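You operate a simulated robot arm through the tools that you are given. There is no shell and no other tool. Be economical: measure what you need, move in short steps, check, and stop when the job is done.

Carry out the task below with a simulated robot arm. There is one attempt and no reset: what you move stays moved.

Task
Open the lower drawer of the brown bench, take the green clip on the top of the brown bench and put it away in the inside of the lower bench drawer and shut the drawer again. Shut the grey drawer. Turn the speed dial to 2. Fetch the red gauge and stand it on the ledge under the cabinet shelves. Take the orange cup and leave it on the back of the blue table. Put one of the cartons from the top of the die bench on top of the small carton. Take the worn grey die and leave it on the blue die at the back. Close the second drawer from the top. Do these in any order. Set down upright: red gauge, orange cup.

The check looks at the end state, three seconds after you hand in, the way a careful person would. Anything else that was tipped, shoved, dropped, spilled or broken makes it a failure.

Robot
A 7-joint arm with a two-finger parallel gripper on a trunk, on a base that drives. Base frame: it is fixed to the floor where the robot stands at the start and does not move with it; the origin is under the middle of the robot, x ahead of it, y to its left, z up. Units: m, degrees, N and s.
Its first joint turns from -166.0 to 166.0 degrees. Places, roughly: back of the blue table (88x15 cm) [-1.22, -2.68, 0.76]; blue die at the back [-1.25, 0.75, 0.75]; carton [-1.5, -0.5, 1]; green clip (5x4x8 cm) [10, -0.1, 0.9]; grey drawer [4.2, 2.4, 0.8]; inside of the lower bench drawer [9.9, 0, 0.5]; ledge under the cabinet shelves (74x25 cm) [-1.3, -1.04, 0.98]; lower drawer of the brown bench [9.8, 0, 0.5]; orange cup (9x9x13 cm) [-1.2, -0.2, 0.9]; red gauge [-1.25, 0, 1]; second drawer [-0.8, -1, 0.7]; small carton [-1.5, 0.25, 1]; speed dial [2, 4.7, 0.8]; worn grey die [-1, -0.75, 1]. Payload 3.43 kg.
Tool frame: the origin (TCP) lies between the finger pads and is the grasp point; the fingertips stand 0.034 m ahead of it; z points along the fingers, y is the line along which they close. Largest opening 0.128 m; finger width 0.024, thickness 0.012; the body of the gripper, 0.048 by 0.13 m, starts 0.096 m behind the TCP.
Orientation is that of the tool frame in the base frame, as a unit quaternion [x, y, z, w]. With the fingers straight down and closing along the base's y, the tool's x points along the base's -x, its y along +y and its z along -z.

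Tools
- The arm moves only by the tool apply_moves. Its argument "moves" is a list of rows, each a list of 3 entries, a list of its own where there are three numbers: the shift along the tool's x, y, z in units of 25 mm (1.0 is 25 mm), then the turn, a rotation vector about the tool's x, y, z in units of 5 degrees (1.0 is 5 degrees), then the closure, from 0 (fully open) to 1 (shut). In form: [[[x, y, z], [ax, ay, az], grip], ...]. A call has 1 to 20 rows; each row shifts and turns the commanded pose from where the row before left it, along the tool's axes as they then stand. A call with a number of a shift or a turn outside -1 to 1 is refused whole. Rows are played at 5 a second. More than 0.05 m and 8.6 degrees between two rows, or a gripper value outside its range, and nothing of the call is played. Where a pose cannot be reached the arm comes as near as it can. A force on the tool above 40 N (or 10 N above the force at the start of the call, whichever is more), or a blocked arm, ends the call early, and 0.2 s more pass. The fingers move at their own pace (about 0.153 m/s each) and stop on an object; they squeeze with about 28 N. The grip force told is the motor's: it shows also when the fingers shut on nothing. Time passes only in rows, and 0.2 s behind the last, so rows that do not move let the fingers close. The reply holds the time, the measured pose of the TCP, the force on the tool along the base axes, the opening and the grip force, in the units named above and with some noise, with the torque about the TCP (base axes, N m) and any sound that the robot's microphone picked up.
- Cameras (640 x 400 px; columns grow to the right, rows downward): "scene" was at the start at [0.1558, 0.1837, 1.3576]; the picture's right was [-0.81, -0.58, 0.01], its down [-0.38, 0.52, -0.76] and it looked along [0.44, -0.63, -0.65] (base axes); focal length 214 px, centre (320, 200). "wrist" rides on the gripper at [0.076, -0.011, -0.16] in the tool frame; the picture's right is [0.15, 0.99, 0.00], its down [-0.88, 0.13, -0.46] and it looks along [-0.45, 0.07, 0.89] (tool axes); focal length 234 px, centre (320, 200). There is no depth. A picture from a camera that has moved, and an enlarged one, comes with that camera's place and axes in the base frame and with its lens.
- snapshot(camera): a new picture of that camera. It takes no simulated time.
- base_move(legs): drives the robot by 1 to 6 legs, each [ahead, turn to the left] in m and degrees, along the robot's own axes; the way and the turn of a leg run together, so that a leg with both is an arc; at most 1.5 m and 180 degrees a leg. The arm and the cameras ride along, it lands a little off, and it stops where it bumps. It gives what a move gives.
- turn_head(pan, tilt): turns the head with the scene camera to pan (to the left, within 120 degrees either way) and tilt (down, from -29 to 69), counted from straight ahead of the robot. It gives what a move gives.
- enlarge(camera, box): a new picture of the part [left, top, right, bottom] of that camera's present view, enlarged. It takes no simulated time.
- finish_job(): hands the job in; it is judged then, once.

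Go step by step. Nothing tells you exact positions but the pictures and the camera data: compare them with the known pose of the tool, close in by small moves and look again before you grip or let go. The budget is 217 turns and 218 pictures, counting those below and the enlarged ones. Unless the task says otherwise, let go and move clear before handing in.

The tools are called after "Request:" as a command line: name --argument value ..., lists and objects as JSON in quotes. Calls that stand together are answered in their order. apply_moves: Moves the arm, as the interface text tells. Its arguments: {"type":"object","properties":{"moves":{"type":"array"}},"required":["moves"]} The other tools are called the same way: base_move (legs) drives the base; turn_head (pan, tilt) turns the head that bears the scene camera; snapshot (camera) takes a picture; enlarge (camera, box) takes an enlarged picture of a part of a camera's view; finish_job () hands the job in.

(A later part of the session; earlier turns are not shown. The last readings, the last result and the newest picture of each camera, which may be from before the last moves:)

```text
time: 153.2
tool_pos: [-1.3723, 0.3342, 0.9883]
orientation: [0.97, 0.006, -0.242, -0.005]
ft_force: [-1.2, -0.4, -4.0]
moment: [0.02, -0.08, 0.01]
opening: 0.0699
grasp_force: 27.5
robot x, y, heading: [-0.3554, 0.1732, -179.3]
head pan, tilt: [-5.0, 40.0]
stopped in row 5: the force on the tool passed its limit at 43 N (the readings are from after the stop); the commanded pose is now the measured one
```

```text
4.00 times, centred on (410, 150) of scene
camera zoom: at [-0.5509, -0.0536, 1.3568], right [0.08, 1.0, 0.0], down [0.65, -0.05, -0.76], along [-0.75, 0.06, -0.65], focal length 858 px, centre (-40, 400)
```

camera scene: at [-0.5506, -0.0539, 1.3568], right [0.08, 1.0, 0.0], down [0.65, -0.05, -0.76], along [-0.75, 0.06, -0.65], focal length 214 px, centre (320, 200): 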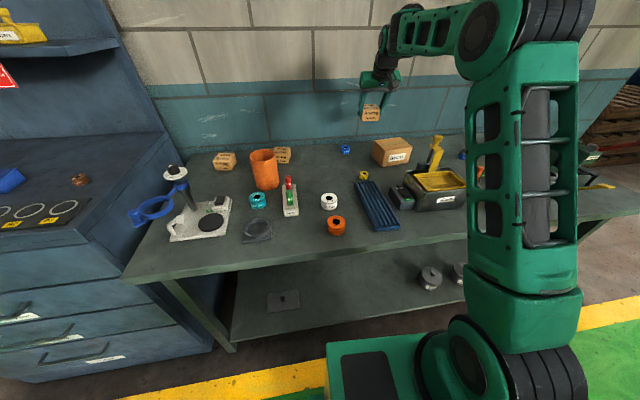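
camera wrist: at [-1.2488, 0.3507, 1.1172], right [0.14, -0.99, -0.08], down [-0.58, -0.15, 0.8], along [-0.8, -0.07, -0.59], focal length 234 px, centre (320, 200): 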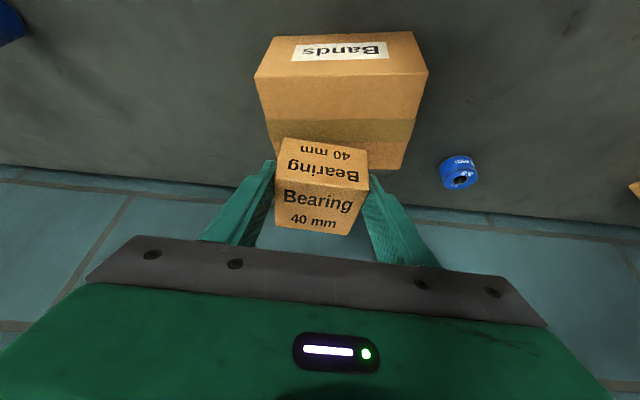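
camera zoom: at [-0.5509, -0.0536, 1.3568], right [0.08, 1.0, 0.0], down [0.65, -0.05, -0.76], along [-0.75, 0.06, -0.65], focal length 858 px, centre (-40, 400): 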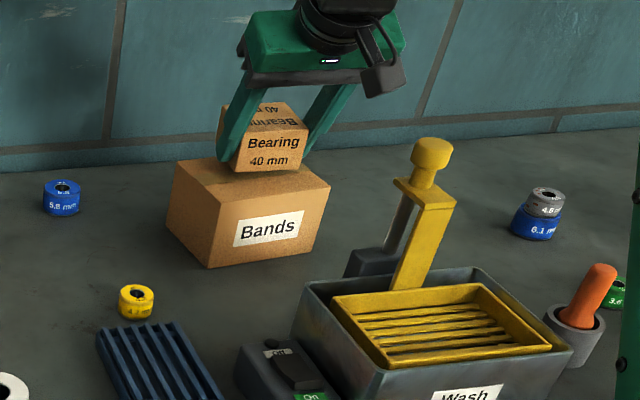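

It touched and sprang back slightly. I restore the tilt and lower very gently.

Request:
apply_moves --moves '[[[0, 0, 0], [0, 0.28, 0], 1], [[-0.15, 0, 0.28], [0, 0, 0], 1], [[0.05, 0, 0.1], [0, 0, 0], 1]]'

Request:
enlarge --camera "scene" --box '[380, 120, 440, 170]'

Request:
snapshot --camera "wrist"

```text
time: 154.0
tool_pos: [-1.3805, 0.3341, 0.9805]
orientation: [0.973, 0.006, -0.23, -0.006]
ft_force: [-0.5, -0.4, -1.7]
moment: [-0.03, 0.01, 0.01]
opening: 0.0694
grasp_force: 27.9
robot x, y, heading: [-0.3564, 0.1742, -179.7]
head pan, tilt: [-5.0, 40.0]
```

```text
8.00 times, centred on (410, 145) of scene
camera zoom: at [-0.5505, -0.0536, 1.3569], right [0.08, 1.0, 0.0], down [0.65, -0.05, -0.76], along [-0.75, 0.06, -0.65], focal length 1716 px, centre (-400, 640)
```

zoom: 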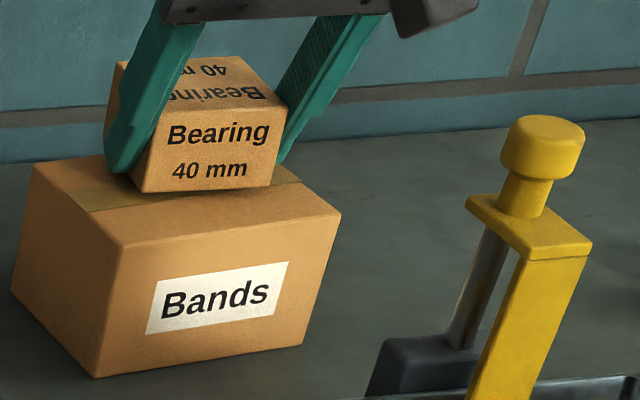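

```text
144 pictures are left
camera wrist: at [-1.2409, 0.3458, 1.0888], right [0.14, -0.99, -0.08], down [-0.58, -0.15, 0.8], along [-0.8, -0.07, -0.59], focal length 234 px, centre (320, 200)
```

wrist: 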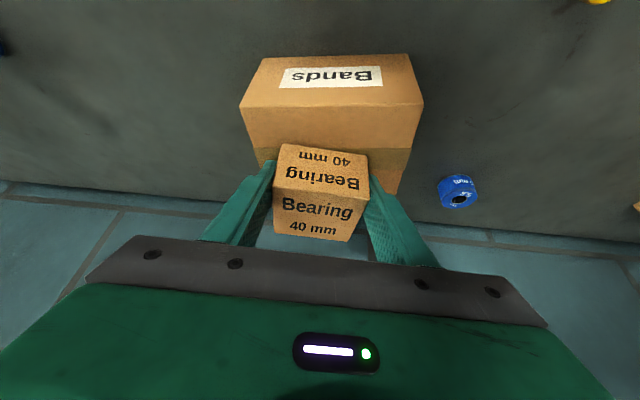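

The carton sits too near the back edge; I raise slightly and shift 18 mm toward me.

Request:
apply_moves --moves '[[[-0.09, 0, -0.18], [0, 0, 0], 1], [[0.32, 0.16, -0.16], [0, 0, 0], 1], [[0.32, 0.16, -0.16], [0, 0, 0], 1], [[0.09, 0, 0.18], [0, 0, 0], 1], [[0, 0, 0], [0, 0, 0], 1]]'

Request:
enlarge --camera "scene" --box '[380, 120, 440, 170]'

Request:
snapshot --camera "wrist"

```text
time: 155.2
tool_pos: [-1.3618, 0.3261, 0.9804]
orientation: [0.973, 0.006, -0.23, -0.005]
ft_force: [0.7, 0.3, -2.2]
moment: [-0.01, -0.05, 0.01]
opening: 0.0698
grasp_force: 28.1
robot x, y, heading: [-0.3555, 0.1741, -179.5]
head pan, tilt: [-5.0, 40.0]
```

```text
8.00 times, centred on (410, 145) of scene
camera zoom: at [-0.5505, -0.0536, 1.3569], right [0.08, 1.0, 0.0], down [0.65, -0.05, -0.76], along [-0.75, 0.06, -0.65], focal length 1716 px, centre (-400, 640)
```

zoom: 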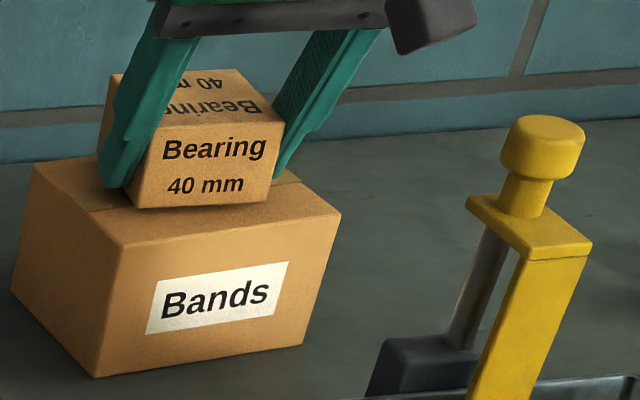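

```text
142 pictures are left
camera wrist: at [-1.2232, 0.3371, 1.089], right [0.14, -0.99, -0.08], down [-0.58, -0.15, 0.8], along [-0.8, -0.07, -0.59], focal length 234 px, centre (320, 200)
```

wrist: 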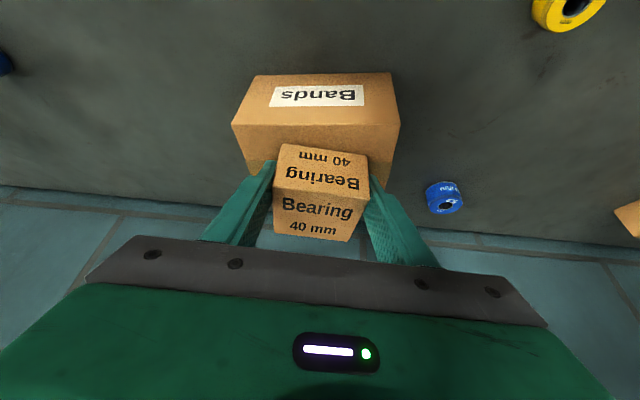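

Centred now. Lower in 1.5 mm steps until light contact.

Request:
apply_moves --moves '[[[0.03, 0, 0.06], [0, 0, 0], 1], [[0.03, 0, 0.06], [0, 0, 0], 1], [[0, 0, 0], [0, 0, 0], 1]]'

```text
time: 156.0
tool_pos: [-1.3621, 0.3268, 0.9765]
orientation: [0.973, 0.005, -0.23, -0.006]
ft_force: [0.7, 0.6, -0.3]
moment: [-0.07, -0.01, -0.01]
opening: 0.0695
grasp_force: 27.5
robot x, y, heading: [-0.3597, 0.1727, -179.8]
head pan, tilt: [-5.0, 40.0]
```

Request:
apply_moves --moves '[[[0.03, 0, 0.06], [0, 0, 0], 1], [[0.03, 0, 0.06], [0, 0, 0], 1], [[0, 0, 0], [0, 0, 0], 1]]'

Request:
enlarge --camera "scene" --box '[380, 120, 440, 170]'

```text
time: 156.8
tool_pos: [-1.3627, 0.3263, 0.975]
orientation: [0.972, 0.006, -0.234, -0.007]
ft_force: [3.5, 0.6, 26.3]
moment: [-1.0, 0.72, 0.12]
opening: 0.0694
grasp_force: 27.7
robot x, y, heading: [-0.3573, 0.174, -179.4]
head pan, tilt: [-5.0, 40.0]
```

```text
8.00 times, centred on (410, 145) of scene
camera zoom: at [-0.549, -0.0538, 1.3571], right [0.08, 1.0, 0.0], down [0.65, -0.05, -0.76], along [-0.76, 0.06, -0.65], focal length 1716 px, centre (-400, 640)
```

zoom: 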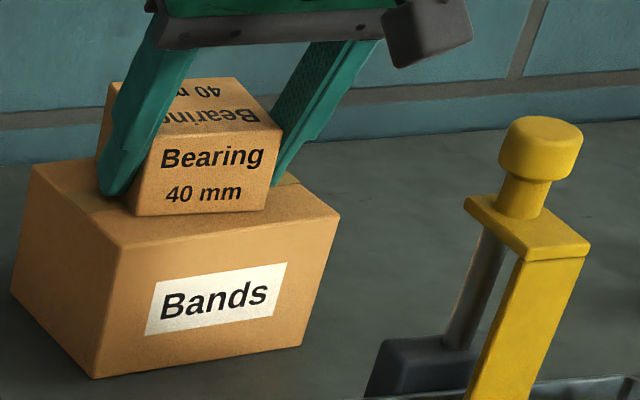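

Firm contact. Ease off, open and rise.

Request:
apply_moves --moves '[[[-0.04, 0, -0.08], [0, 0, 0], 1], [[0, 0, 0], [0, 0, 0], 0.42], [[0, 0, 0], [0, 0, 0], 0.3], [[0, 0, 0], [0, 0, 0], 0.2], [[-0.2, 0, -0.45], [0, 0, 0], 0.2], [[-0.449, 0, -0.893], [0, 0, 0], 0.2], [[-0.449, 0, -0.893], [0, 0, 0], 0.2], [[-0.449, 0, -0.893], [0, 0, 0], 0.2], [[-0.449, 0, -0.893], [0, 0, 0], 0.2], [[-0.449, 0, -0.893], [0, 0, 0], 0.2]]'

Request:
enlarge --camera "scene" --box '[340, 80, 480, 180]'

```text
time: 159.0
tool_pos: [-1.3609, 0.324, 1.1132]
orientation: [0.973, 0.006, -0.231, -0.005]
ft_force: [0.5, 0.3, -1.1]
moment: [-0.01, 0.01, 0.01]
opening: 0.1026
grasp_force: 0.1
robot x, y, heading: [-0.3572, 0.1726, -179.4]
head pan, tilt: [-5.0, 40.0]
```

```text
4.00 times, centred on (410, 130) of scene
camera zoom: at [-0.5506, -0.0536, 1.3569], right [0.08, 1.0, 0.0], down [0.65, -0.05, -0.76], along [-0.75, 0.06, -0.65], focal length 858 px, centre (-40, 480)
```

zoom: 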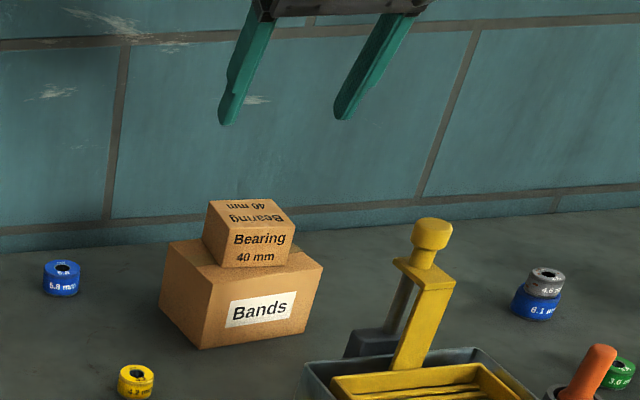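

The carton rests on the Bands carton. Next the red gauge at about (−1.17, −0.12); I tilt to 46° and swing over to hover in front of it.

Request:
apply_moves --moves '[[[0, 0.985, 0], [0, -1, 0], 0.2], [[0, 0.985, 0], [0, -1, 0], 0.2], [[0, 0.985, 0], [0, -1, 0], 0.2], [[0, 0.985, 0], [0, -1, 0], 0.2], [[0.643, 0.985, -0.336], [0, 0, 0], 0.2], [[0.643, 0.985, -0.336], [0, 0, 0], 0.2], [[0.643, 0.985, -0.336], [0, 0, 0], 0.4], [[0.643, 0.985, -0.336], [0, 0, 0], 0.4], [[0.643, 0.985, -0.336], [0, 0, 0], 0.4], [[0.643, 0.985, -0.336], [0, 0, 0], 0.4], [[0.643, 0.985, -0.336], [0, 0, 0], 0.4], [[0.643, 0.985, -0.336], [0, 0, 0], 0.4], [[0.643, 0.985, -0.336], [0, 0, 0], 0.4], [[0.643, 0.985, -0.336], [0, 0, 0], 0.4], [[0.643, 0.985, -0.336], [0, 0, 0], 0.4], [[0.643, 0.985, -0.336], [0, 0, 0], 0.4], [[0.643, 0.985, -0.336], [0, 0, 0], 0.4], [[0.643, 0.985, -0.336], [0, 0, 0], 0.4]]'

Request:
snapshot --camera "wrist"

Request:
snapshot --camera "scene"

```text
time: 162.8
tool_pos: [-1.1148, -0.1172, 1.0217]
orientation: [0.918, 0.007, -0.395, -0.003]
ft_force: [-0.9, 0.0, -1.0]
moment: [-0.01, 0.0, 0.01]
opening: 0.077
grasp_force: 0.0
robot x, y, heading: [-0.3562, 0.1756, -179.8]
head pan, tilt: [-5.0, 40.0]
```

```text
139 pictures are left
camera wrist: at [-0.9481, -0.1042, 1.0758], right [0.11, -0.99, -0.12], down [-0.27, -0.15, 0.95], along [-0.96, -0.07, -0.28], focal length 234 px, centre (320, 200)
```

wrist: 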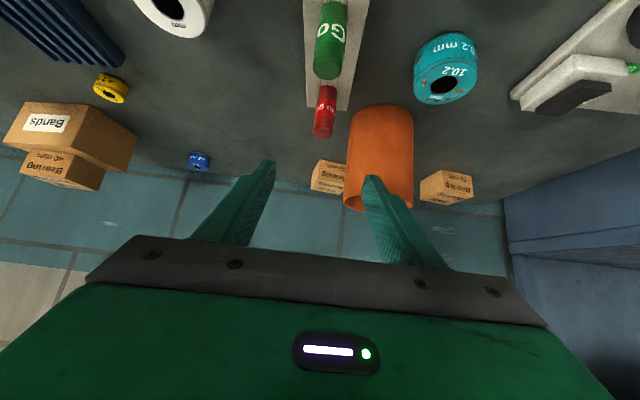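

```text
138 pictures are left
camera scene: at [-0.5504, -0.0535, 1.3569], right [0.08, 1.0, 0.0], down [0.65, -0.05, -0.76], along [-0.75, 0.06, -0.65], focal length 214 px, centre (320, 200)
```

scene: 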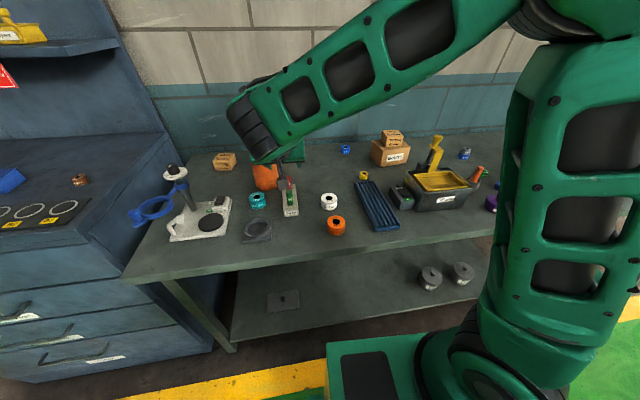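

Red gauge at (−1.165, −0.115), top z ≈ 0.936. Moving in around it.

Request:
apply_moves --moves '[[[0.377, 0, 1], [0, 0, 0], 0.4], [[0.377, 0, 1], [0, 0, 0], 0.4], [[0.377, 0, 1], [0, 0, 0], 0.4], [[0, 0, 0], [0, 0, 0], 0.4]]'

Request:
snapshot --camera "wrist"

Request:
enlarge --camera "scene" --box '[230, 130, 350, 230]'

```text
time: 163.8
tool_pos: [-1.1508, -0.1151, 0.9489]
orientation: [0.919, 0.007, -0.395, -0.004]
ft_force: [-0.1, -0.2, -0.3]
moment: [0.01, -0.02, -0.01]
opening: 0.0768
grasp_force: 0.0
robot x, y, heading: [-0.3548, 0.1728, -179.7]
head pan, tilt: [-5.0, 40.0]
```

```text
137 pictures are left
camera wrist: at [-0.9825, -0.1026, 1.0037], right [0.11, -0.99, -0.12], down [-0.27, -0.15, 0.95], along [-0.96, -0.07, -0.28], focal length 234 px, centre (320, 200)
```

wrist: 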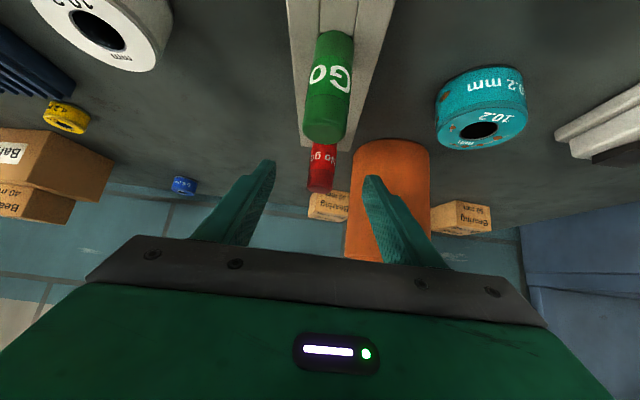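

```text
4.00 times, centred on (290, 180) of scene
camera zoom: at [-0.5503, -0.0537, 1.3569], right [0.08, 1.0, 0.0], down [0.65, -0.05, -0.76], along [-0.75, 0.06, -0.65], focal length 858 px, centre (440, 280)
```

zoom: 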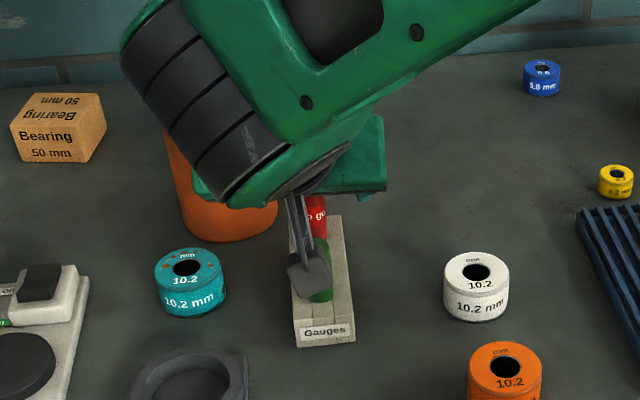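

Request:
apply_moves --moves '[[[0.42, 0, 0.95], [0, 0, 0], 0.4], [[0, 0, 0], [0, 0, 0], 0.6], [[0, 0, 0], [0, 0, 0], 1], [[0, 0, 0], [0, 0, 0], 1], [[0, 0, 0], [0, 0, 0], 1]]'

Request:
snapshot --camera "wrist"

```text
time: 165.0
tool_pos: [-1.1598, -0.1151, 0.9268]
orientation: [0.918, 0.007, -0.396, -0.005]
ft_force: [-0.5, -0.2, 0.6]
moment: [0.02, 0.03, 0.01]
opening: 0.0198
grasp_force: 28.4
robot x, y, heading: [-0.3607, 0.1756, -179.8]
head pan, tilt: [-5.0, 40.0]
```

```text
135 pictures are left
camera wrist: at [-0.9922, -0.1028, 0.9812], right [0.11, -0.99, -0.12], down [-0.27, -0.15, 0.95], along [-0.96, -0.07, -0.28], focal length 234 px, centre (320, 200)
```

wrist: 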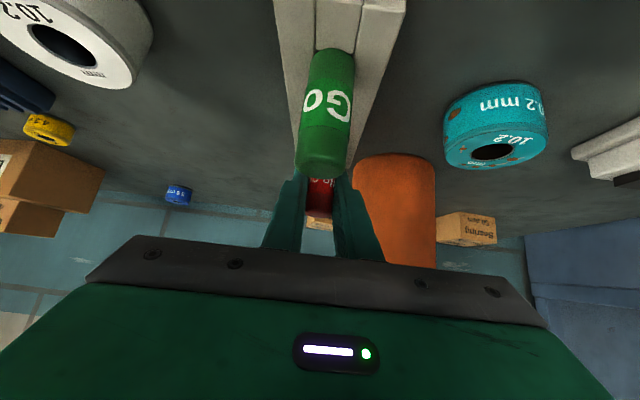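

Held (20 mm). Lift straight up.

Request:
apply_moves --moves '[[[-0.364, 0, -0.343], [0, 0, 0], 1], [[-0.364, 0, -0.343], [0, 0, 0], 1], [[-0.728, 0, -0.686], [0, 0, 0], 1], [[-0.728, 0, -0.686], [0, 0, 0], 1], [[-0.728, 0, -0.686], [0, 0, 0], 1], [[-0.728, 0, -0.686], [0, 0, 0], 1], [[-0.728, 0, -0.686], [0, 0, 0], 1], [[-0.728, 0, -0.686], [0, 0, 0], 1], [[-0.728, 0, -0.686], [0, 0, 0], 1]]'

Request:
snapshot --camera "wrist"

Request:
enlarge --camera "scene" --box '[200, 90, 360, 220]'

```text
time: 167.0
tool_pos: [-1.1617, -0.118, 1.1261]
orientation: [0.919, 0.008, -0.395, -0.004]
ft_force: [-0.7, -0.4, -0.5]
moment: [-0.06, -0.01, 0.02]
opening: 0.0198
grasp_force: 28.1
robot x, y, heading: [-0.3548, 0.1755, -179.7]
head pan, tilt: [-5.0, 40.0]
```

```text
134 pictures are left
camera wrist: at [-0.994, -0.1042, 1.1806], right [0.11, -0.99, -0.12], down [-0.27, -0.15, 0.95], along [-0.96, -0.07, -0.29], focal length 234 px, centre (320, 200)
```

wrist: 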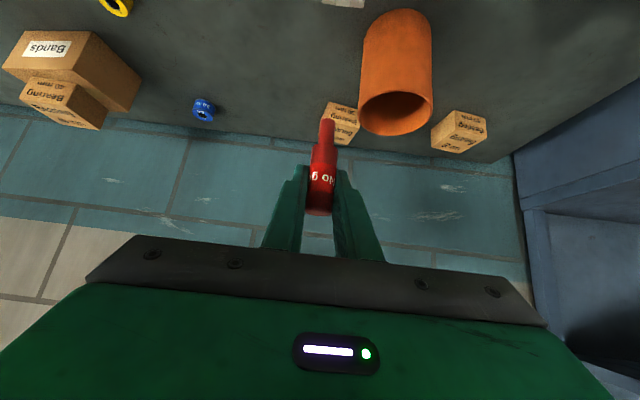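

```text
3.08 times, centred on (280, 155) of scene
camera zoom: at [-0.5505, -0.0538, 1.3568], right [0.08, 1.0, 0.0], down [0.65, -0.05, -0.76], along [-0.75, 0.06, -0.65], focal length 660 px, centre (443, 338)
```

zoom: 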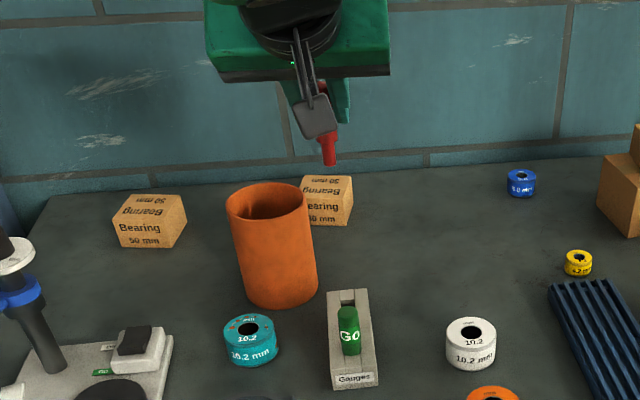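

The gauge has a thinner pin below; I keep it exactly upright and drive to the cabinet.

Request:
base_move --legs '[[-0.35, 0], [0, 90], [0.8, 0], [0, -90]]'

Request:
snapshot --camera "wrist"

Request:
snapshot --camera "scene"

```text
time: 181.8
tool_pos: [-0.794, -0.924, 1.1265]
orientation: [0.918, 0.019, -0.395, 0.0]
ft_force: [-0.3, -1.1, -0.4]
moment: [-0.02, -0.01, 0.0]
opening: 0.0196
grasp_force: 28.5
robot x, y, heading: [0.0046, -0.6343, -178.1]
head pan, tilt: [-5.0, 40.0]
```

```text
132 pictures are left
camera wrist: at [-0.6269, -0.9068, 1.1805], right [0.14, -0.98, -0.12], down [-0.27, -0.15, 0.95], along [-0.95, -0.1, -0.28], focal length 234 px, centre (320, 200)
```

wrist: 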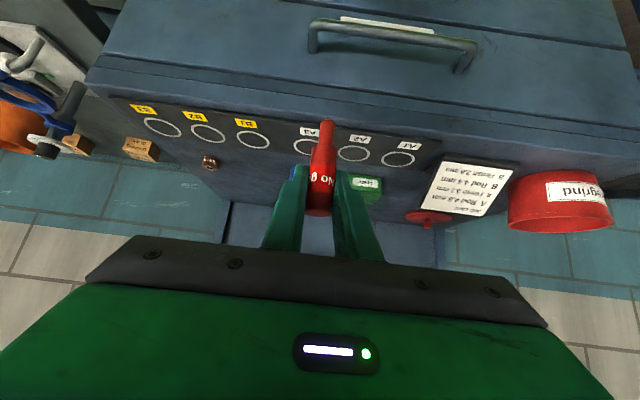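

```text
131 pictures are left
camera scene: at [-0.1835, -0.87, 1.3569], right [0.05, 1.0, 0.0], down [0.65, -0.03, -0.76], along [-0.76, 0.04, -0.65], focal length 214 px, centre (320, 200)
```

scene: 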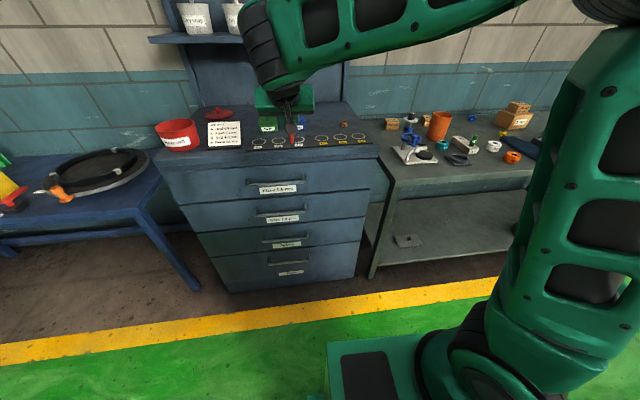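

Request:
apply_moves --moves '[[[0, -0.9, 0], [0, 0, 0], 1], [[0, -0.9, 0], [0, 0, 0], 1], [[0, -0.9, 0], [0, 0, 0], 1], [[0, -0.9, 0], [0, 0, 0], 1], [[0, -0.9, 0], [0, 0, 0], 1], [[0, -0.5, 0], [0, 0, 0], 1]]'

Request:
base_move --legs '[[0.25, 0]]'

Request:
snapshot --camera "wrist"

Request:
snapshot --camera "scene"

```text
time: 183.2
tool_pos: [-0.7842, -0.7969, 1.1391]
orientation: [0.916, 0.019, -0.401, 0.0]
ft_force: [0.6, 1.3, -1.2]
moment: [-0.01, -0.02, -0.01]
opening: 0.0196
grasp_force: 28.6
robot x, y, heading: [0.0043, -0.6348, -177.9]
head pan, tilt: [-5.0, 40.0]
```

```text
time: 185.1
tool_pos: [-1.0407, -0.8052, 1.1376]
orientation: [0.916, 0.018, -0.401, 0.0]
ft_force: [-0.3, -1.0, -0.8]
moment: [-0.01, 0.04, 0.01]
opening: 0.0199
grasp_force: 28.5
robot x, y, heading: [-0.2538, -0.6409, -178.4]
head pan, tilt: [-5.0, 40.0]
```

```text
130 pictures are left
camera wrist: at [-0.8728, -0.7875, 1.1908], right [0.13, -0.98, -0.12], down [-0.26, -0.15, 0.95], along [-0.96, -0.09, -0.27], focal length 234 px, centre (320, 200)
```

wrist: 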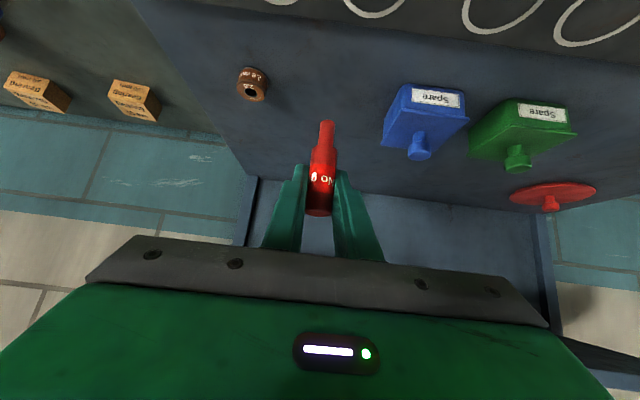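

```text
129 pictures are left
camera scene: at [-0.4405, -0.8783, 1.3569], right [0.06, 1.0, 0.0], down [0.65, -0.04, -0.76], along [-0.76, 0.04, -0.65], focal length 214 px, centre (320, 200)
```

scene: 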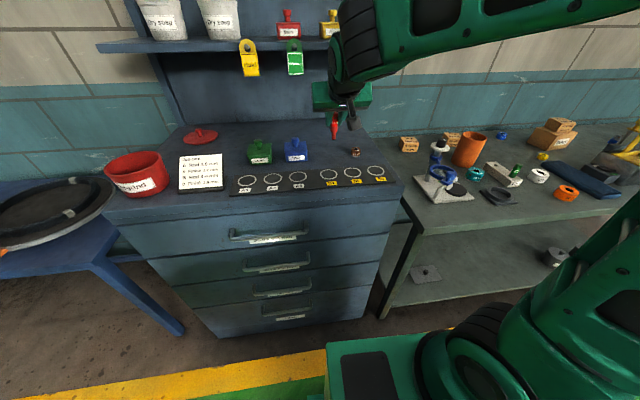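

Request:
apply_moves --moves '[[[-0.483, -0.03, 0.911], [0, 0.14, 0], 1], [[-0.483, -0.03, 0.911], [0, 0, 0], 1], [[-0.483, -0.03, 0.911], [0, 0, 0], 1], [[-0.483, -0.03, 0.911], [0, 0, 0], 1], [[-0.483, -0.03, 0.911], [0, 0, 0], 1], [[-0.483, -0.03, 0.911], [0, 0, 0], 1], [[-0.483, -0.03, 0.911], [0, 0, 0], 1]]'

Request:
snapshot --camera "wrist"

Request:
enlarge --camera "scene" --box '[270, 30, 430, 190]'

```text
time: 186.7
tool_pos: [-1.2009, -0.8014, 1.1048]
orientation: [0.916, 0.018, -0.402, 0.0]
ft_force: [-0.2, 0.1, -0.1]
moment: [0.0, 0.0, -0.02]
opening: 0.0198
grasp_force: 28.6
robot x, y, heading: [-0.2539, -0.6483, -178.5]
head pan, tilt: [-5.0, 40.0]
```

```text
128 pictures are left
camera wrist: at [-1.0329, -0.7859, 1.1572], right [0.13, -0.98, -0.12], down [-0.26, -0.15, 0.95], along [-0.96, -0.09, -0.27], focal length 234 px, centre (320, 200)
```

wrist: 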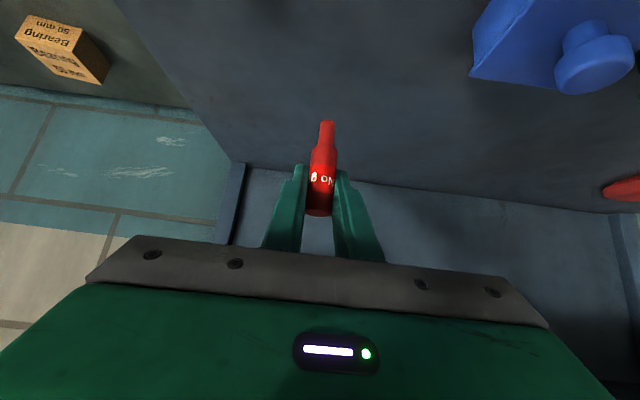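

```text
2.50 times, centred on (350, 110) of scene
camera zoom: at [-0.4401, -0.8783, 1.3569], right [0.06, 1.0, 0.0], down [0.65, -0.04, -0.76], along [-0.76, 0.04, -0.65], focal length 536 px, centre (245, 425)
```

zoom: 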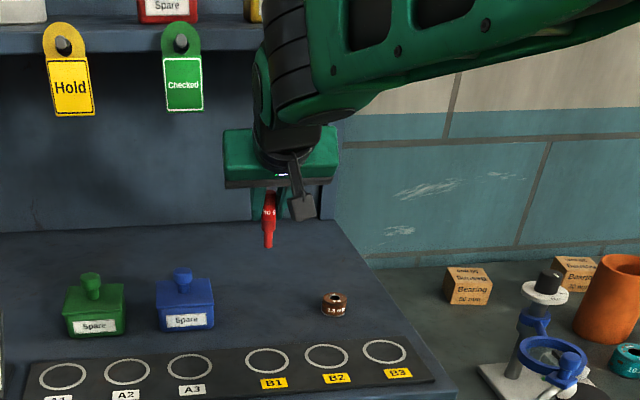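

Good free spot. A little farther in, lower to ~2 cm above, and correct pitch by 0.8°.

Request:
apply_moves --moves '[[[0.45, 0, 0.84], [0, 0.09, 0], 1], [[0.45, 0, 0.84], [0, 0.09, 0], 1], [[0, 0, 0], [0, 0, 0], 1]]'

Request:
snapshot --camera "wrist"

Request:
enlarge --camera "scene" --box '[310, 80, 390, 150]'

```text
time: 187.5
tool_pos: [-1.2151, -0.7992, 1.0604]
orientation: [0.919, 0.017, -0.394, 0.0]
ft_force: [0.5, -0.1, -1.3]
moment: [0.01, 0.01, -0.06]
opening: 0.0198
grasp_force: 28.4
robot x, y, heading: [-0.2522, -0.6457, -178.3]
head pan, tilt: [-5.0, 40.0]
```

```text
126 pictures are left
camera wrist: at [-1.049, -0.7841, 1.115], right [0.13, -0.98, -0.12], down [-0.27, -0.15, 0.95], along [-0.95, -0.09, -0.29], focal length 234 px, centre (320, 200)
```

wrist: 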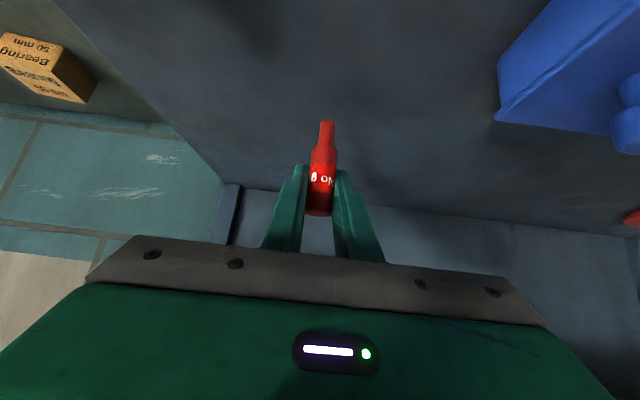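

```text
5.71 times, centred on (350, 115) of scene
camera zoom: at [-0.4405, -0.8783, 1.3569], right [0.06, 1.0, 0.0], down [0.65, -0.04, -0.76], along [-0.76, 0.04, -0.65], focal length 1226 px, centre (149, 686)
```

zoom: 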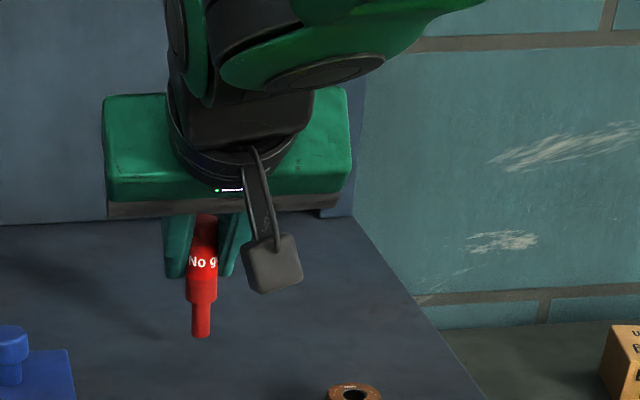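

The pin tip is near z 1.0, ~2 cm above the surface. Lower 12 mm, then finer.

Request:
apply_moves --moves '[[[0.145, 0, 0.137], [0, 0, 0], 1], [[0.145, 0, 0.137], [0, 0, 0], 1], [[0.073, 0, 0.069], [0, 0, 0], 1], [[0, 0, 0], [0, 0, 0], 1]]'

Request:
enlarge --camera "scene" --box '[310, 90, 370, 140]'

```text
time: 188.5
tool_pos: [-1.2156, -0.8024, 1.0465]
orientation: [0.919, 0.018, -0.395, 0.0]
ft_force: [0.4, 0.1, -1.4]
moment: [0.0, -0.01, 0.01]
opening: 0.0195
grasp_force: 28.2
robot x, y, heading: [-0.2544, -0.6453, -178.0]
head pan, tilt: [-5.0, 40.0]
```

```text
8.00 times, centred on (340, 115) of scene
camera zoom: at [-0.4406, -0.8783, 1.3569], right [0.06, 1.0, 0.0], down [0.65, -0.04, -0.76], along [-0.76, 0.04, -0.65], focal length 1716 px, centre (160, 880)
```

zoom: 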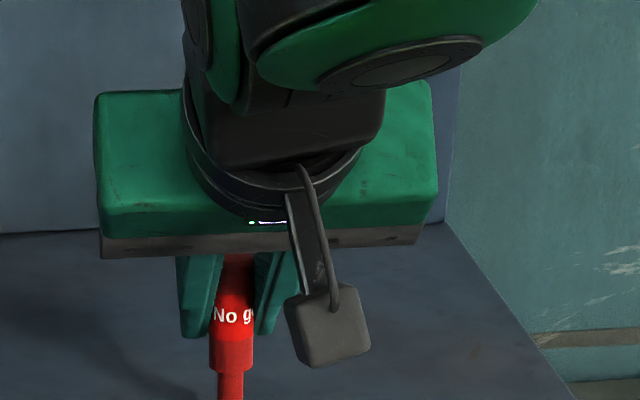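

Request:
apply_moves --moves '[[[0.058, 0, 0.055], [0, 0, 0], 1], [[0.029, 0, 0.027], [0, 0, 0], 1], [[0, 0, 0], [0, 0, 0], 1]]'

Request:
enlarge --camera "scene" --box '[310, 100, 370, 150]'

```text
time: 189.3
tool_pos: [-1.2155, -0.8026, 1.0416]
orientation: [0.919, 0.018, -0.395, 0.0]
ft_force: [-1.1, 0.0, -0.4]
moment: [-0.01, -0.03, 0.01]
opening: 0.0198
grasp_force: 28.0
robot x, y, heading: [-0.252, -0.6422, -178.2]
head pan, tilt: [-5.0, 40.0]
```

```text
8.00 times, centred on (340, 125) of scene
camera zoom: at [-0.4406, -0.8783, 1.3569], right [0.06, 1.0, 0.0], down [0.65, -0.04, -0.76], along [-0.76, 0.04, -0.65], focal length 1716 px, centre (160, 800)
```

zoom: 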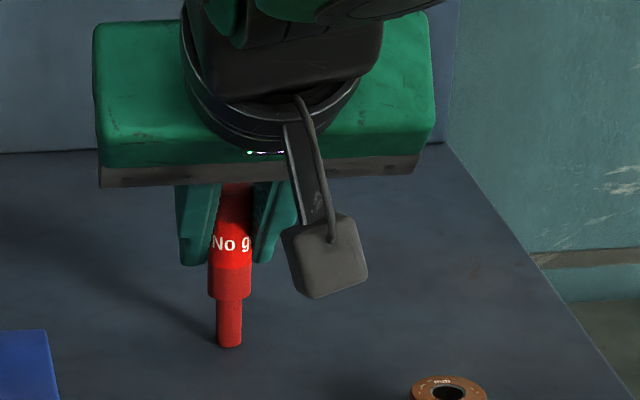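

Request:
apply_moves --moves '[[[0.029, 0, 0.027], [0, 0, 0], 1], [[0.029, 0, 0.027], [0, 0, 0], 1], [[0, 0, 0], [0, 0, 0], 1]]'

```text
time: 190.1
tool_pos: [-1.2174, -0.8025, 1.0401]
orientation: [0.918, 0.018, -0.396, 0.001]
ft_force: [-0.6, -0.6, 5.4]
moment: [-0.03, 0.11, 0.01]
opening: 0.0197
grasp_force: 28.0
robot x, y, heading: [-0.2517, -0.6442, -178.2]
head pan, tilt: [-5.0, 40.0]
```

Contact with 6 N. Open slowly and check.

Request:
apply_moves --moves '[[[0, 0, 0], [0, 0, 0], 0.85], [[0, 0, 0], [0, 0, 0], 0.83], [[0, 0, 0], [0, 0, 0], 0.8], [[0, 0, 0], [0, 0, 0], 0.7], [[0, 0, 0], [0, 0, 0], 0.55], [[0, 0, 0], [0, 0, 0], 0.4]]'

Request:
snapshot --camera "wrist"

Request:
enlarge --camera "scene" --box '[310, 90, 390, 150]'

```text
time: 191.5
tool_pos: [-1.2166, -0.8026, 1.0411]
orientation: [0.918, 0.017, -0.395, 0.0]
ft_force: [-0.2, 0.1, -0.7]
moment: [0.04, 0.0, 0.02]
opening: 0.0771
grasp_force: 0.0
robot x, y, heading: [-0.2581, -0.6441, -178.3]
head pan, tilt: [-5.0, 40.0]
```

```text
122 pictures are left
camera wrist: at [-1.0494, -0.7854, 1.0959], right [0.13, -0.98, -0.12], down [-0.27, -0.15, 0.95], along [-0.95, -0.09, -0.29], focal length 234 px, centre (320, 200)
```

wrist: 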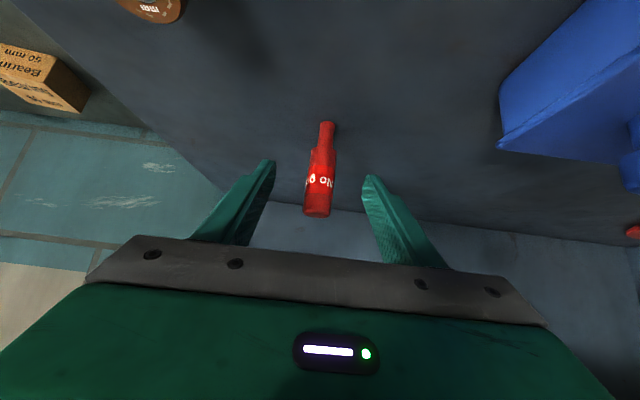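

```text
6.67 times, centred on (350, 120) of scene
camera zoom: at [-0.4406, -0.8783, 1.3569], right [0.06, 1.0, 0.0], down [0.65, -0.04, -0.76], along [-0.76, 0.04, -0.65], focal length 1430 px, centre (120, 733)
```

zoom: 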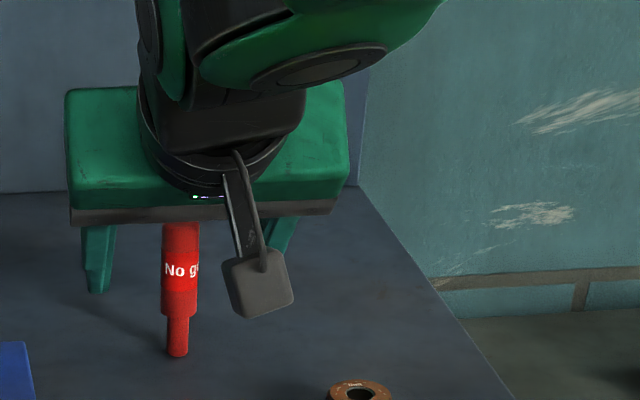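

The gauge stands by itself. Retreat along the finger axis.

Request:
apply_moves --moves '[[[0, 0, -0.5], [0, 0, 0], 0.4], [[0, 0, -0.8], [0, 0, 0], 0.4], [[0, 0, -1], [0, 0, 0], 0.4], [[0, 0, -1], [0, 0, 0], 0.4], [[0, 0, -1], [0, 0, 0], 0.4], [[0.6, 0, -0.8], [0, 0, 0], 0.4], [[0.6, 0, -0.8], [0, 0, 0], 0.4], [[0.6, 0, -0.8], [0, 0, 0], 0.4], [[0.6, 0, -0.8], [0, 0, 0], 0.4], [[0.6, 0, -0.8], [0, 0, 0], 0.4]]'

Request:
snapshot --camera "wrist"

Request:
snapshot --camera "scene"

```text
time: 193.7
tool_pos: [-1.0157, -0.7957, 1.1293]
orientation: [0.919, 0.017, -0.395, 0.0]
ft_force: [-0.4, 0.2, -1.4]
moment: [0.01, 0.03, -0.01]
opening: 0.0768
grasp_force: 0.1
robot x, y, heading: [-0.2551, -0.6446, -178.3]
head pan, tilt: [-5.0, 40.0]
```

```text
120 pictures are left
camera wrist: at [-0.848, -0.7808, 1.184], right [0.13, -0.98, -0.12], down [-0.27, -0.15, 0.95], along [-0.95, -0.09, -0.29], focal length 234 px, centre (320, 200)
```

wrist: 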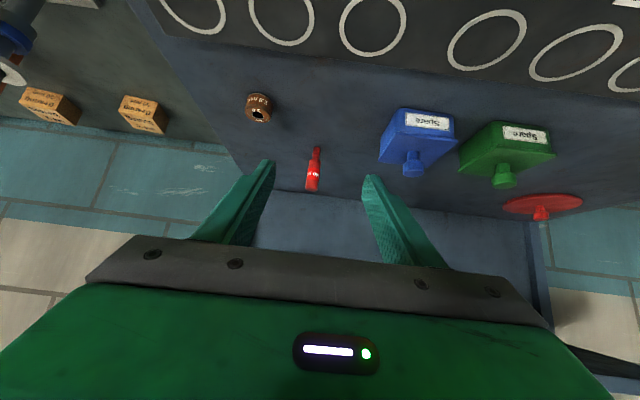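

```text
119 pictures are left
camera scene: at [-0.4408, -0.8783, 1.3568], right [0.06, 1.0, 0.0], down [0.65, -0.04, -0.76], along [-0.76, 0.04, -0.65], focal length 214 px, centre (320, 200)
```

scene: 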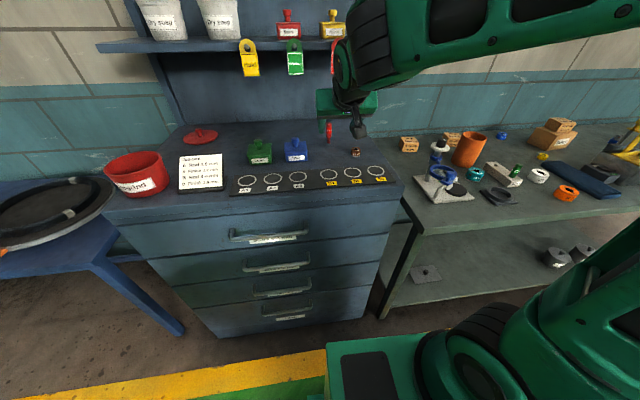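

The gauge stands on the ledge. Next the orange cup: drive back to the bench.

Request:
base_move --legs '[[-0.3, 0], [0, -91.7], [0.6, 0], [0, 90], [0.25, 0]]'

Request:
apply_moves --moves '[[[0, 0, 0], [0, 1, 0], 0], [[0, 0, 0], [0, 1, 0], 0], [[0, 0, 0], [0, 1, 0], 0], [[0, 0, 0], [0, 0, 0], 0]]'

Request:
snapshot --camera "wrist"

Request:
snapshot --camera "scene"

```text
time: 209.0
tool_pos: [-0.9669, -0.1521, 1.1285]
orientation: [0.919, -0.006, -0.395, -0.01]
ft_force: [0.2, 0.2, -0.2]
moment: [-0.01, 0.01, -0.03]
opening: 0.0769
grasp_force: 0.0
robot x, y, heading: [-0.1967, -0.03, 178.9]
head pan, tilt: [-5.0, 40.0]
```

```text
time: 210.0
tool_pos: [-0.9536, -0.1539, 1.1375]
orientation: [0.961, -0.007, -0.275, -0.009]
ft_force: [0.2, 1.6, -1.1]
moment: [0.01, 0.01, 0.01]
opening: 0.1282
grasp_force: 0.1
robot x, y, heading: [-0.1987, -0.0311, 178.8]
head pan, tilt: [-5.0, 40.0]
```

```text
118 pictures are left
camera wrist: at [-0.8041, -0.1456, 1.2327], right [0.11, -0.99, -0.09], down [-0.51, -0.13, 0.85], along [-0.86, -0.04, -0.52], focal length 234 px, centre (320, 200)
```

wrist: 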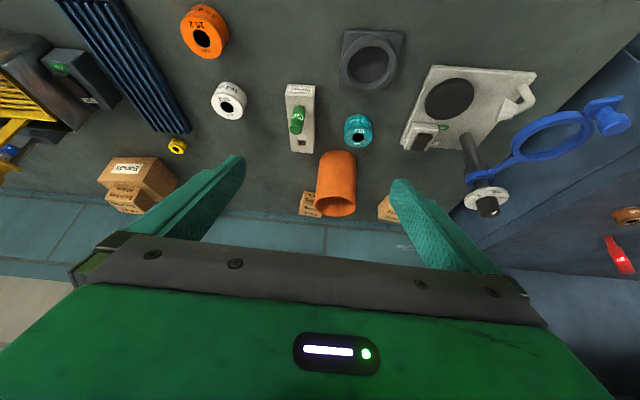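

```text
117 pictures are left
camera scene: at [-0.3966, -0.2538, 1.3569], right [0.11, 0.99, 0.0], down [0.65, -0.07, -0.76], along [-0.75, 0.08, -0.65], focal length 214 px, centre (320, 200)
```

scene: 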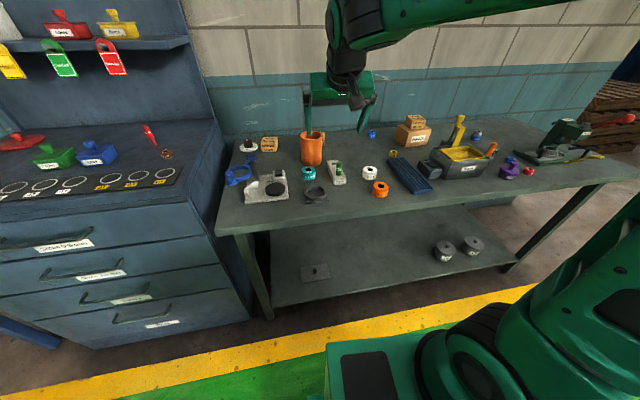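

Cup centre ≈ (−1.23, −0.20). Drive 10 cm closer and hover.

Request:
base_move --legs '[[0.1, 0]]'

Request:
apply_moves --moves '[[[-0.6, 0.4, 0.8], [0, 0, 0], 0], [[-0.6, 0.4, 0.8], [0, 0, 0], 0], [[-0.6, 0.4, 0.8], [0, 0, 0], 0], [[-0.6, 0.4, 0.8], [0, 0, 0], 0], [[-0.6, 0.2, 0.8], [0, 0, 0], 0]]'

Request:
snapshot --camera "wrist"

Request:
snapshot --camera "scene"

```text
time: 211.1
tool_pos: [-1.0531, -0.1519, 1.1369]
orientation: [0.961, -0.008, -0.277, -0.01]
ft_force: [-0.4, -0.4, -0.3]
moment: [0.01, -0.01, -0.02]
opening: 0.128
grasp_force: 0.2
robot x, y, heading: [-0.3006, -0.0295, 179.0]
head pan, tilt: [-5.0, 40.0]
```

```text
time: 212.3
tool_pos: [-1.1578, -0.1945, 1.1058]
orientation: [0.959, -0.008, -0.284, -0.011]
ft_force: [0.2, 0.2, 0.9]
moment: [-0.03, 0.03, 0.05]
opening: 0.1281
grasp_force: 0.0
robot x, y, heading: [-0.2989, -0.0277, 178.7]
head pan, tilt: [-5.0, 40.0]
```

```text
116 pictures are left
camera wrist: at [-1.0076, -0.1862, 1.1978], right [0.1, -0.99, -0.09], down [-0.49, -0.13, 0.86], along [-0.86, -0.04, -0.5], focal length 234 px, centre (320, 200)
```

wrist: 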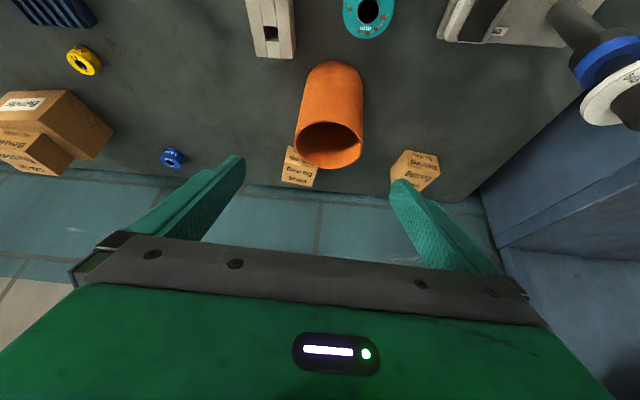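

```text
115 pictures are left
camera scene: at [-0.4967, -0.2518, 1.3569], right [0.11, 0.99, 0.0], down [0.65, -0.07, -0.76], along [-0.75, 0.08, -0.65], focal length 214 px, centre (320, 200)
```

scene: 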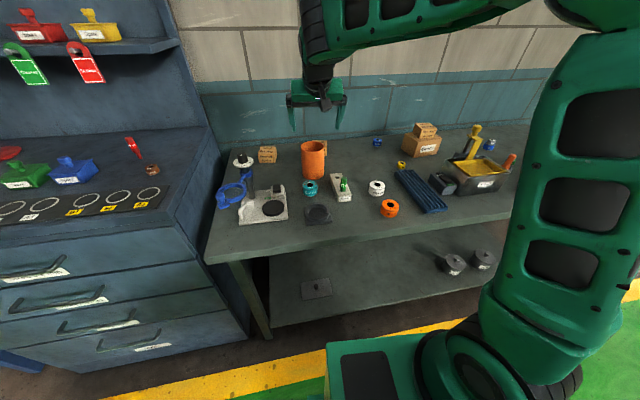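

Request:
enlarge --camera "scene" --box '[100, 110, 200, 190]'

Request:
enlarge --camera "scene" --box '[380, 100, 540, 210]'

```text
5.00 times, centred on (150, 150) of scene
camera zoom: at [-0.4967, -0.2518, 1.3569], right [0.11, 0.99, 0.0], down [0.65, -0.07, -0.76], along [-0.75, 0.08, -0.65], focal length 1072 px, centre (1170, 450)
```

zoom: 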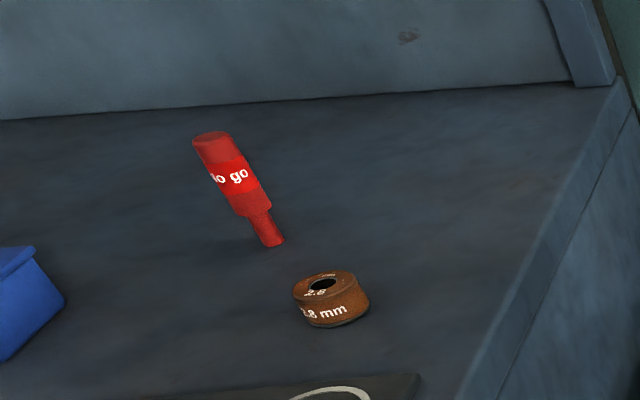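

```text
3.64 times, centred on (460, 155) of scene
camera zoom: at [-0.4967, -0.2518, 1.3569], right [0.11, 0.99, 0.0], down [0.65, -0.07, -0.76], along [-0.75, 0.08, -0.65], focal length 780 px, centre (-189, 364)
```

zoom: 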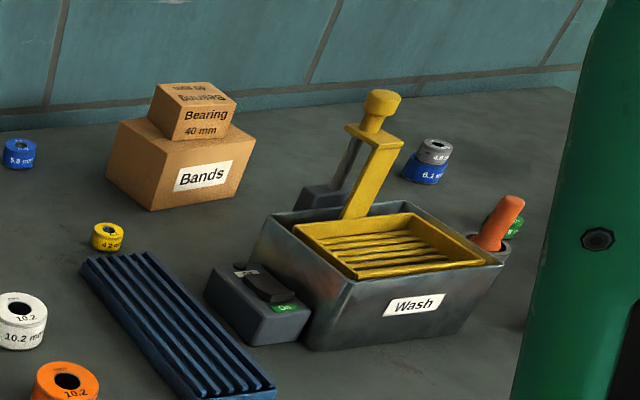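

Gauge stands upright (perspective lean only). Cup is centred at (−1.225, −0.201); descending part way.

Request:
apply_moves --moves '[[[0.163, 0.06, 0.923], [0, 0, 0], 0], [[0.163, 0.06, 0.923], [0, 0, 0], 0], [[0.163, 0.06, 0.923], [0, 0, 0], 0], [[0, 0, 0], [0, 0, 0], 0]]'

Request:
snapshot --camera "wrist"

Request:
enlarge --camera "scene" --box '[250, 90, 390, 230]'

```text
time: 213.3
tool_pos: [-1.1845, -0.1967, 1.0398]
orientation: [0.959, -0.008, -0.283, -0.01]
ft_force: [-0.2, -0.5, -0.2]
moment: [-0.01, -0.01, -0.01]
opening: 0.128
grasp_force: 0.1
robot x, y, heading: [-0.2961, -0.0278, 179.1]
head pan, tilt: [-5.0, 40.0]
```

```text
112 pictures are left
camera wrist: at [-1.0345, -0.1892, 1.1317], right [0.1, -0.99, -0.09], down [-0.49, -0.13, 0.86], along [-0.86, -0.04, -0.5], focal length 234 px, centre (320, 200)
```

wrist: 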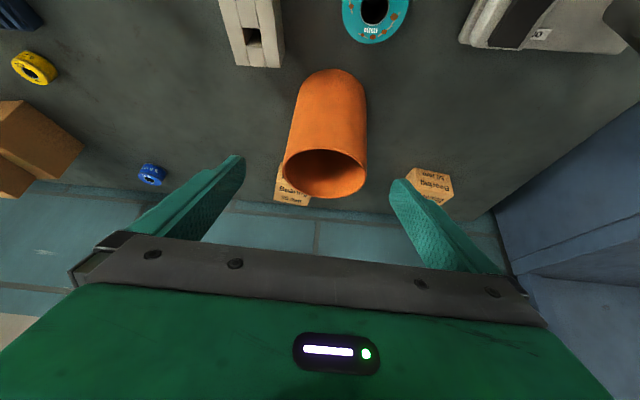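

```text
2.86 times, centred on (320, 160) of scene
camera zoom: at [-0.4972, -0.2519, 1.3569], right [0.11, 0.99, 0.0], down [0.65, -0.07, -0.76], along [-0.75, 0.08, -0.65], focal length 613 px, centre (320, 314)
```

zoom: 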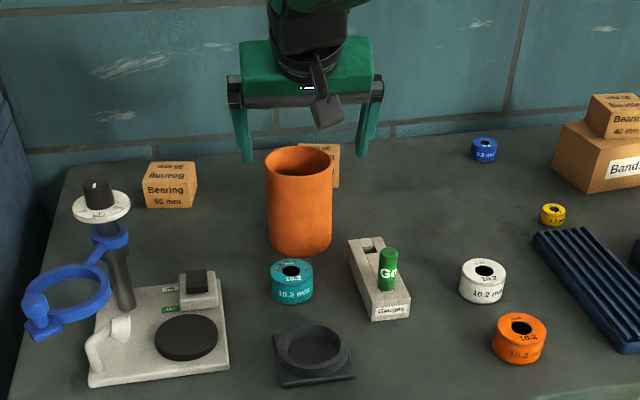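

Request:
apply_moves --moves '[[[0.14, 0.0625, 0.923], [0, 0, 0], 0], [[0.14, 0.0625, 0.923], [0, 0, 0], 0], [[0.14, 0.0625, 0.923], [0, 0, 0], 0], [[0.14, 0.0625, 0.923], [0, 0, 0], 0], [[0, 0, 0], [0, 0, 0], 0.15], [[0, 0, 0], [0, 0, 0], 0.3], [[0, 0, 0], [0, 0, 0], 0.6], [[0, 0, 0], [0, 0, 0], 0.6]]'

Request:
snapshot --camera "wrist"

Request:
enlarge --camera "scene" --box '[250, 90, 390, 230]'

```text
time: 215.1
tool_pos: [-1.2231, -0.2011, 0.9537]
orientation: [0.959, -0.006, -0.284, -0.009]
ft_force: [-1.1, -1.7, -0.2]
moment: [-0.17, 0.1, -0.01]
opening: 0.0892
grasp_force: 28.4
robot x, y, heading: [-0.2981, -0.0284, 178.9]
head pan, tilt: [-5.0, 40.0]
```

```text
110 pictures are left
camera wrist: at [-1.0732, -0.1939, 1.0462], right [0.1, -0.99, -0.09], down [-0.49, -0.13, 0.86], along [-0.86, -0.04, -0.5], focal length 234 px, centre (320, 200)
```

wrist: 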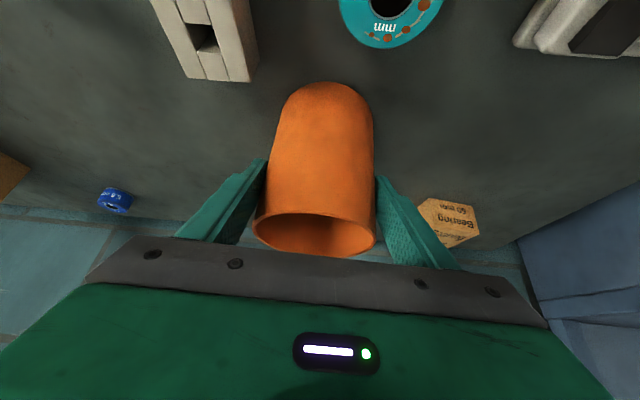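

```text
2.86 times, centred on (320, 160) of scene
camera zoom: at [-0.4973, -0.2519, 1.3569], right [0.11, 0.99, 0.0], down [0.65, -0.07, -0.76], along [-0.75, 0.08, -0.65], focal length 613 px, centre (320, 314)
```

zoom: 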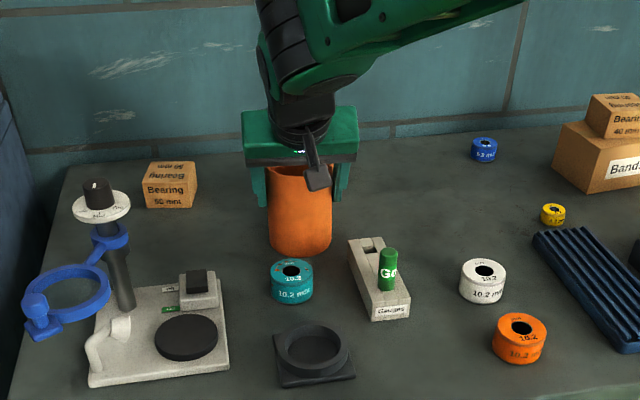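

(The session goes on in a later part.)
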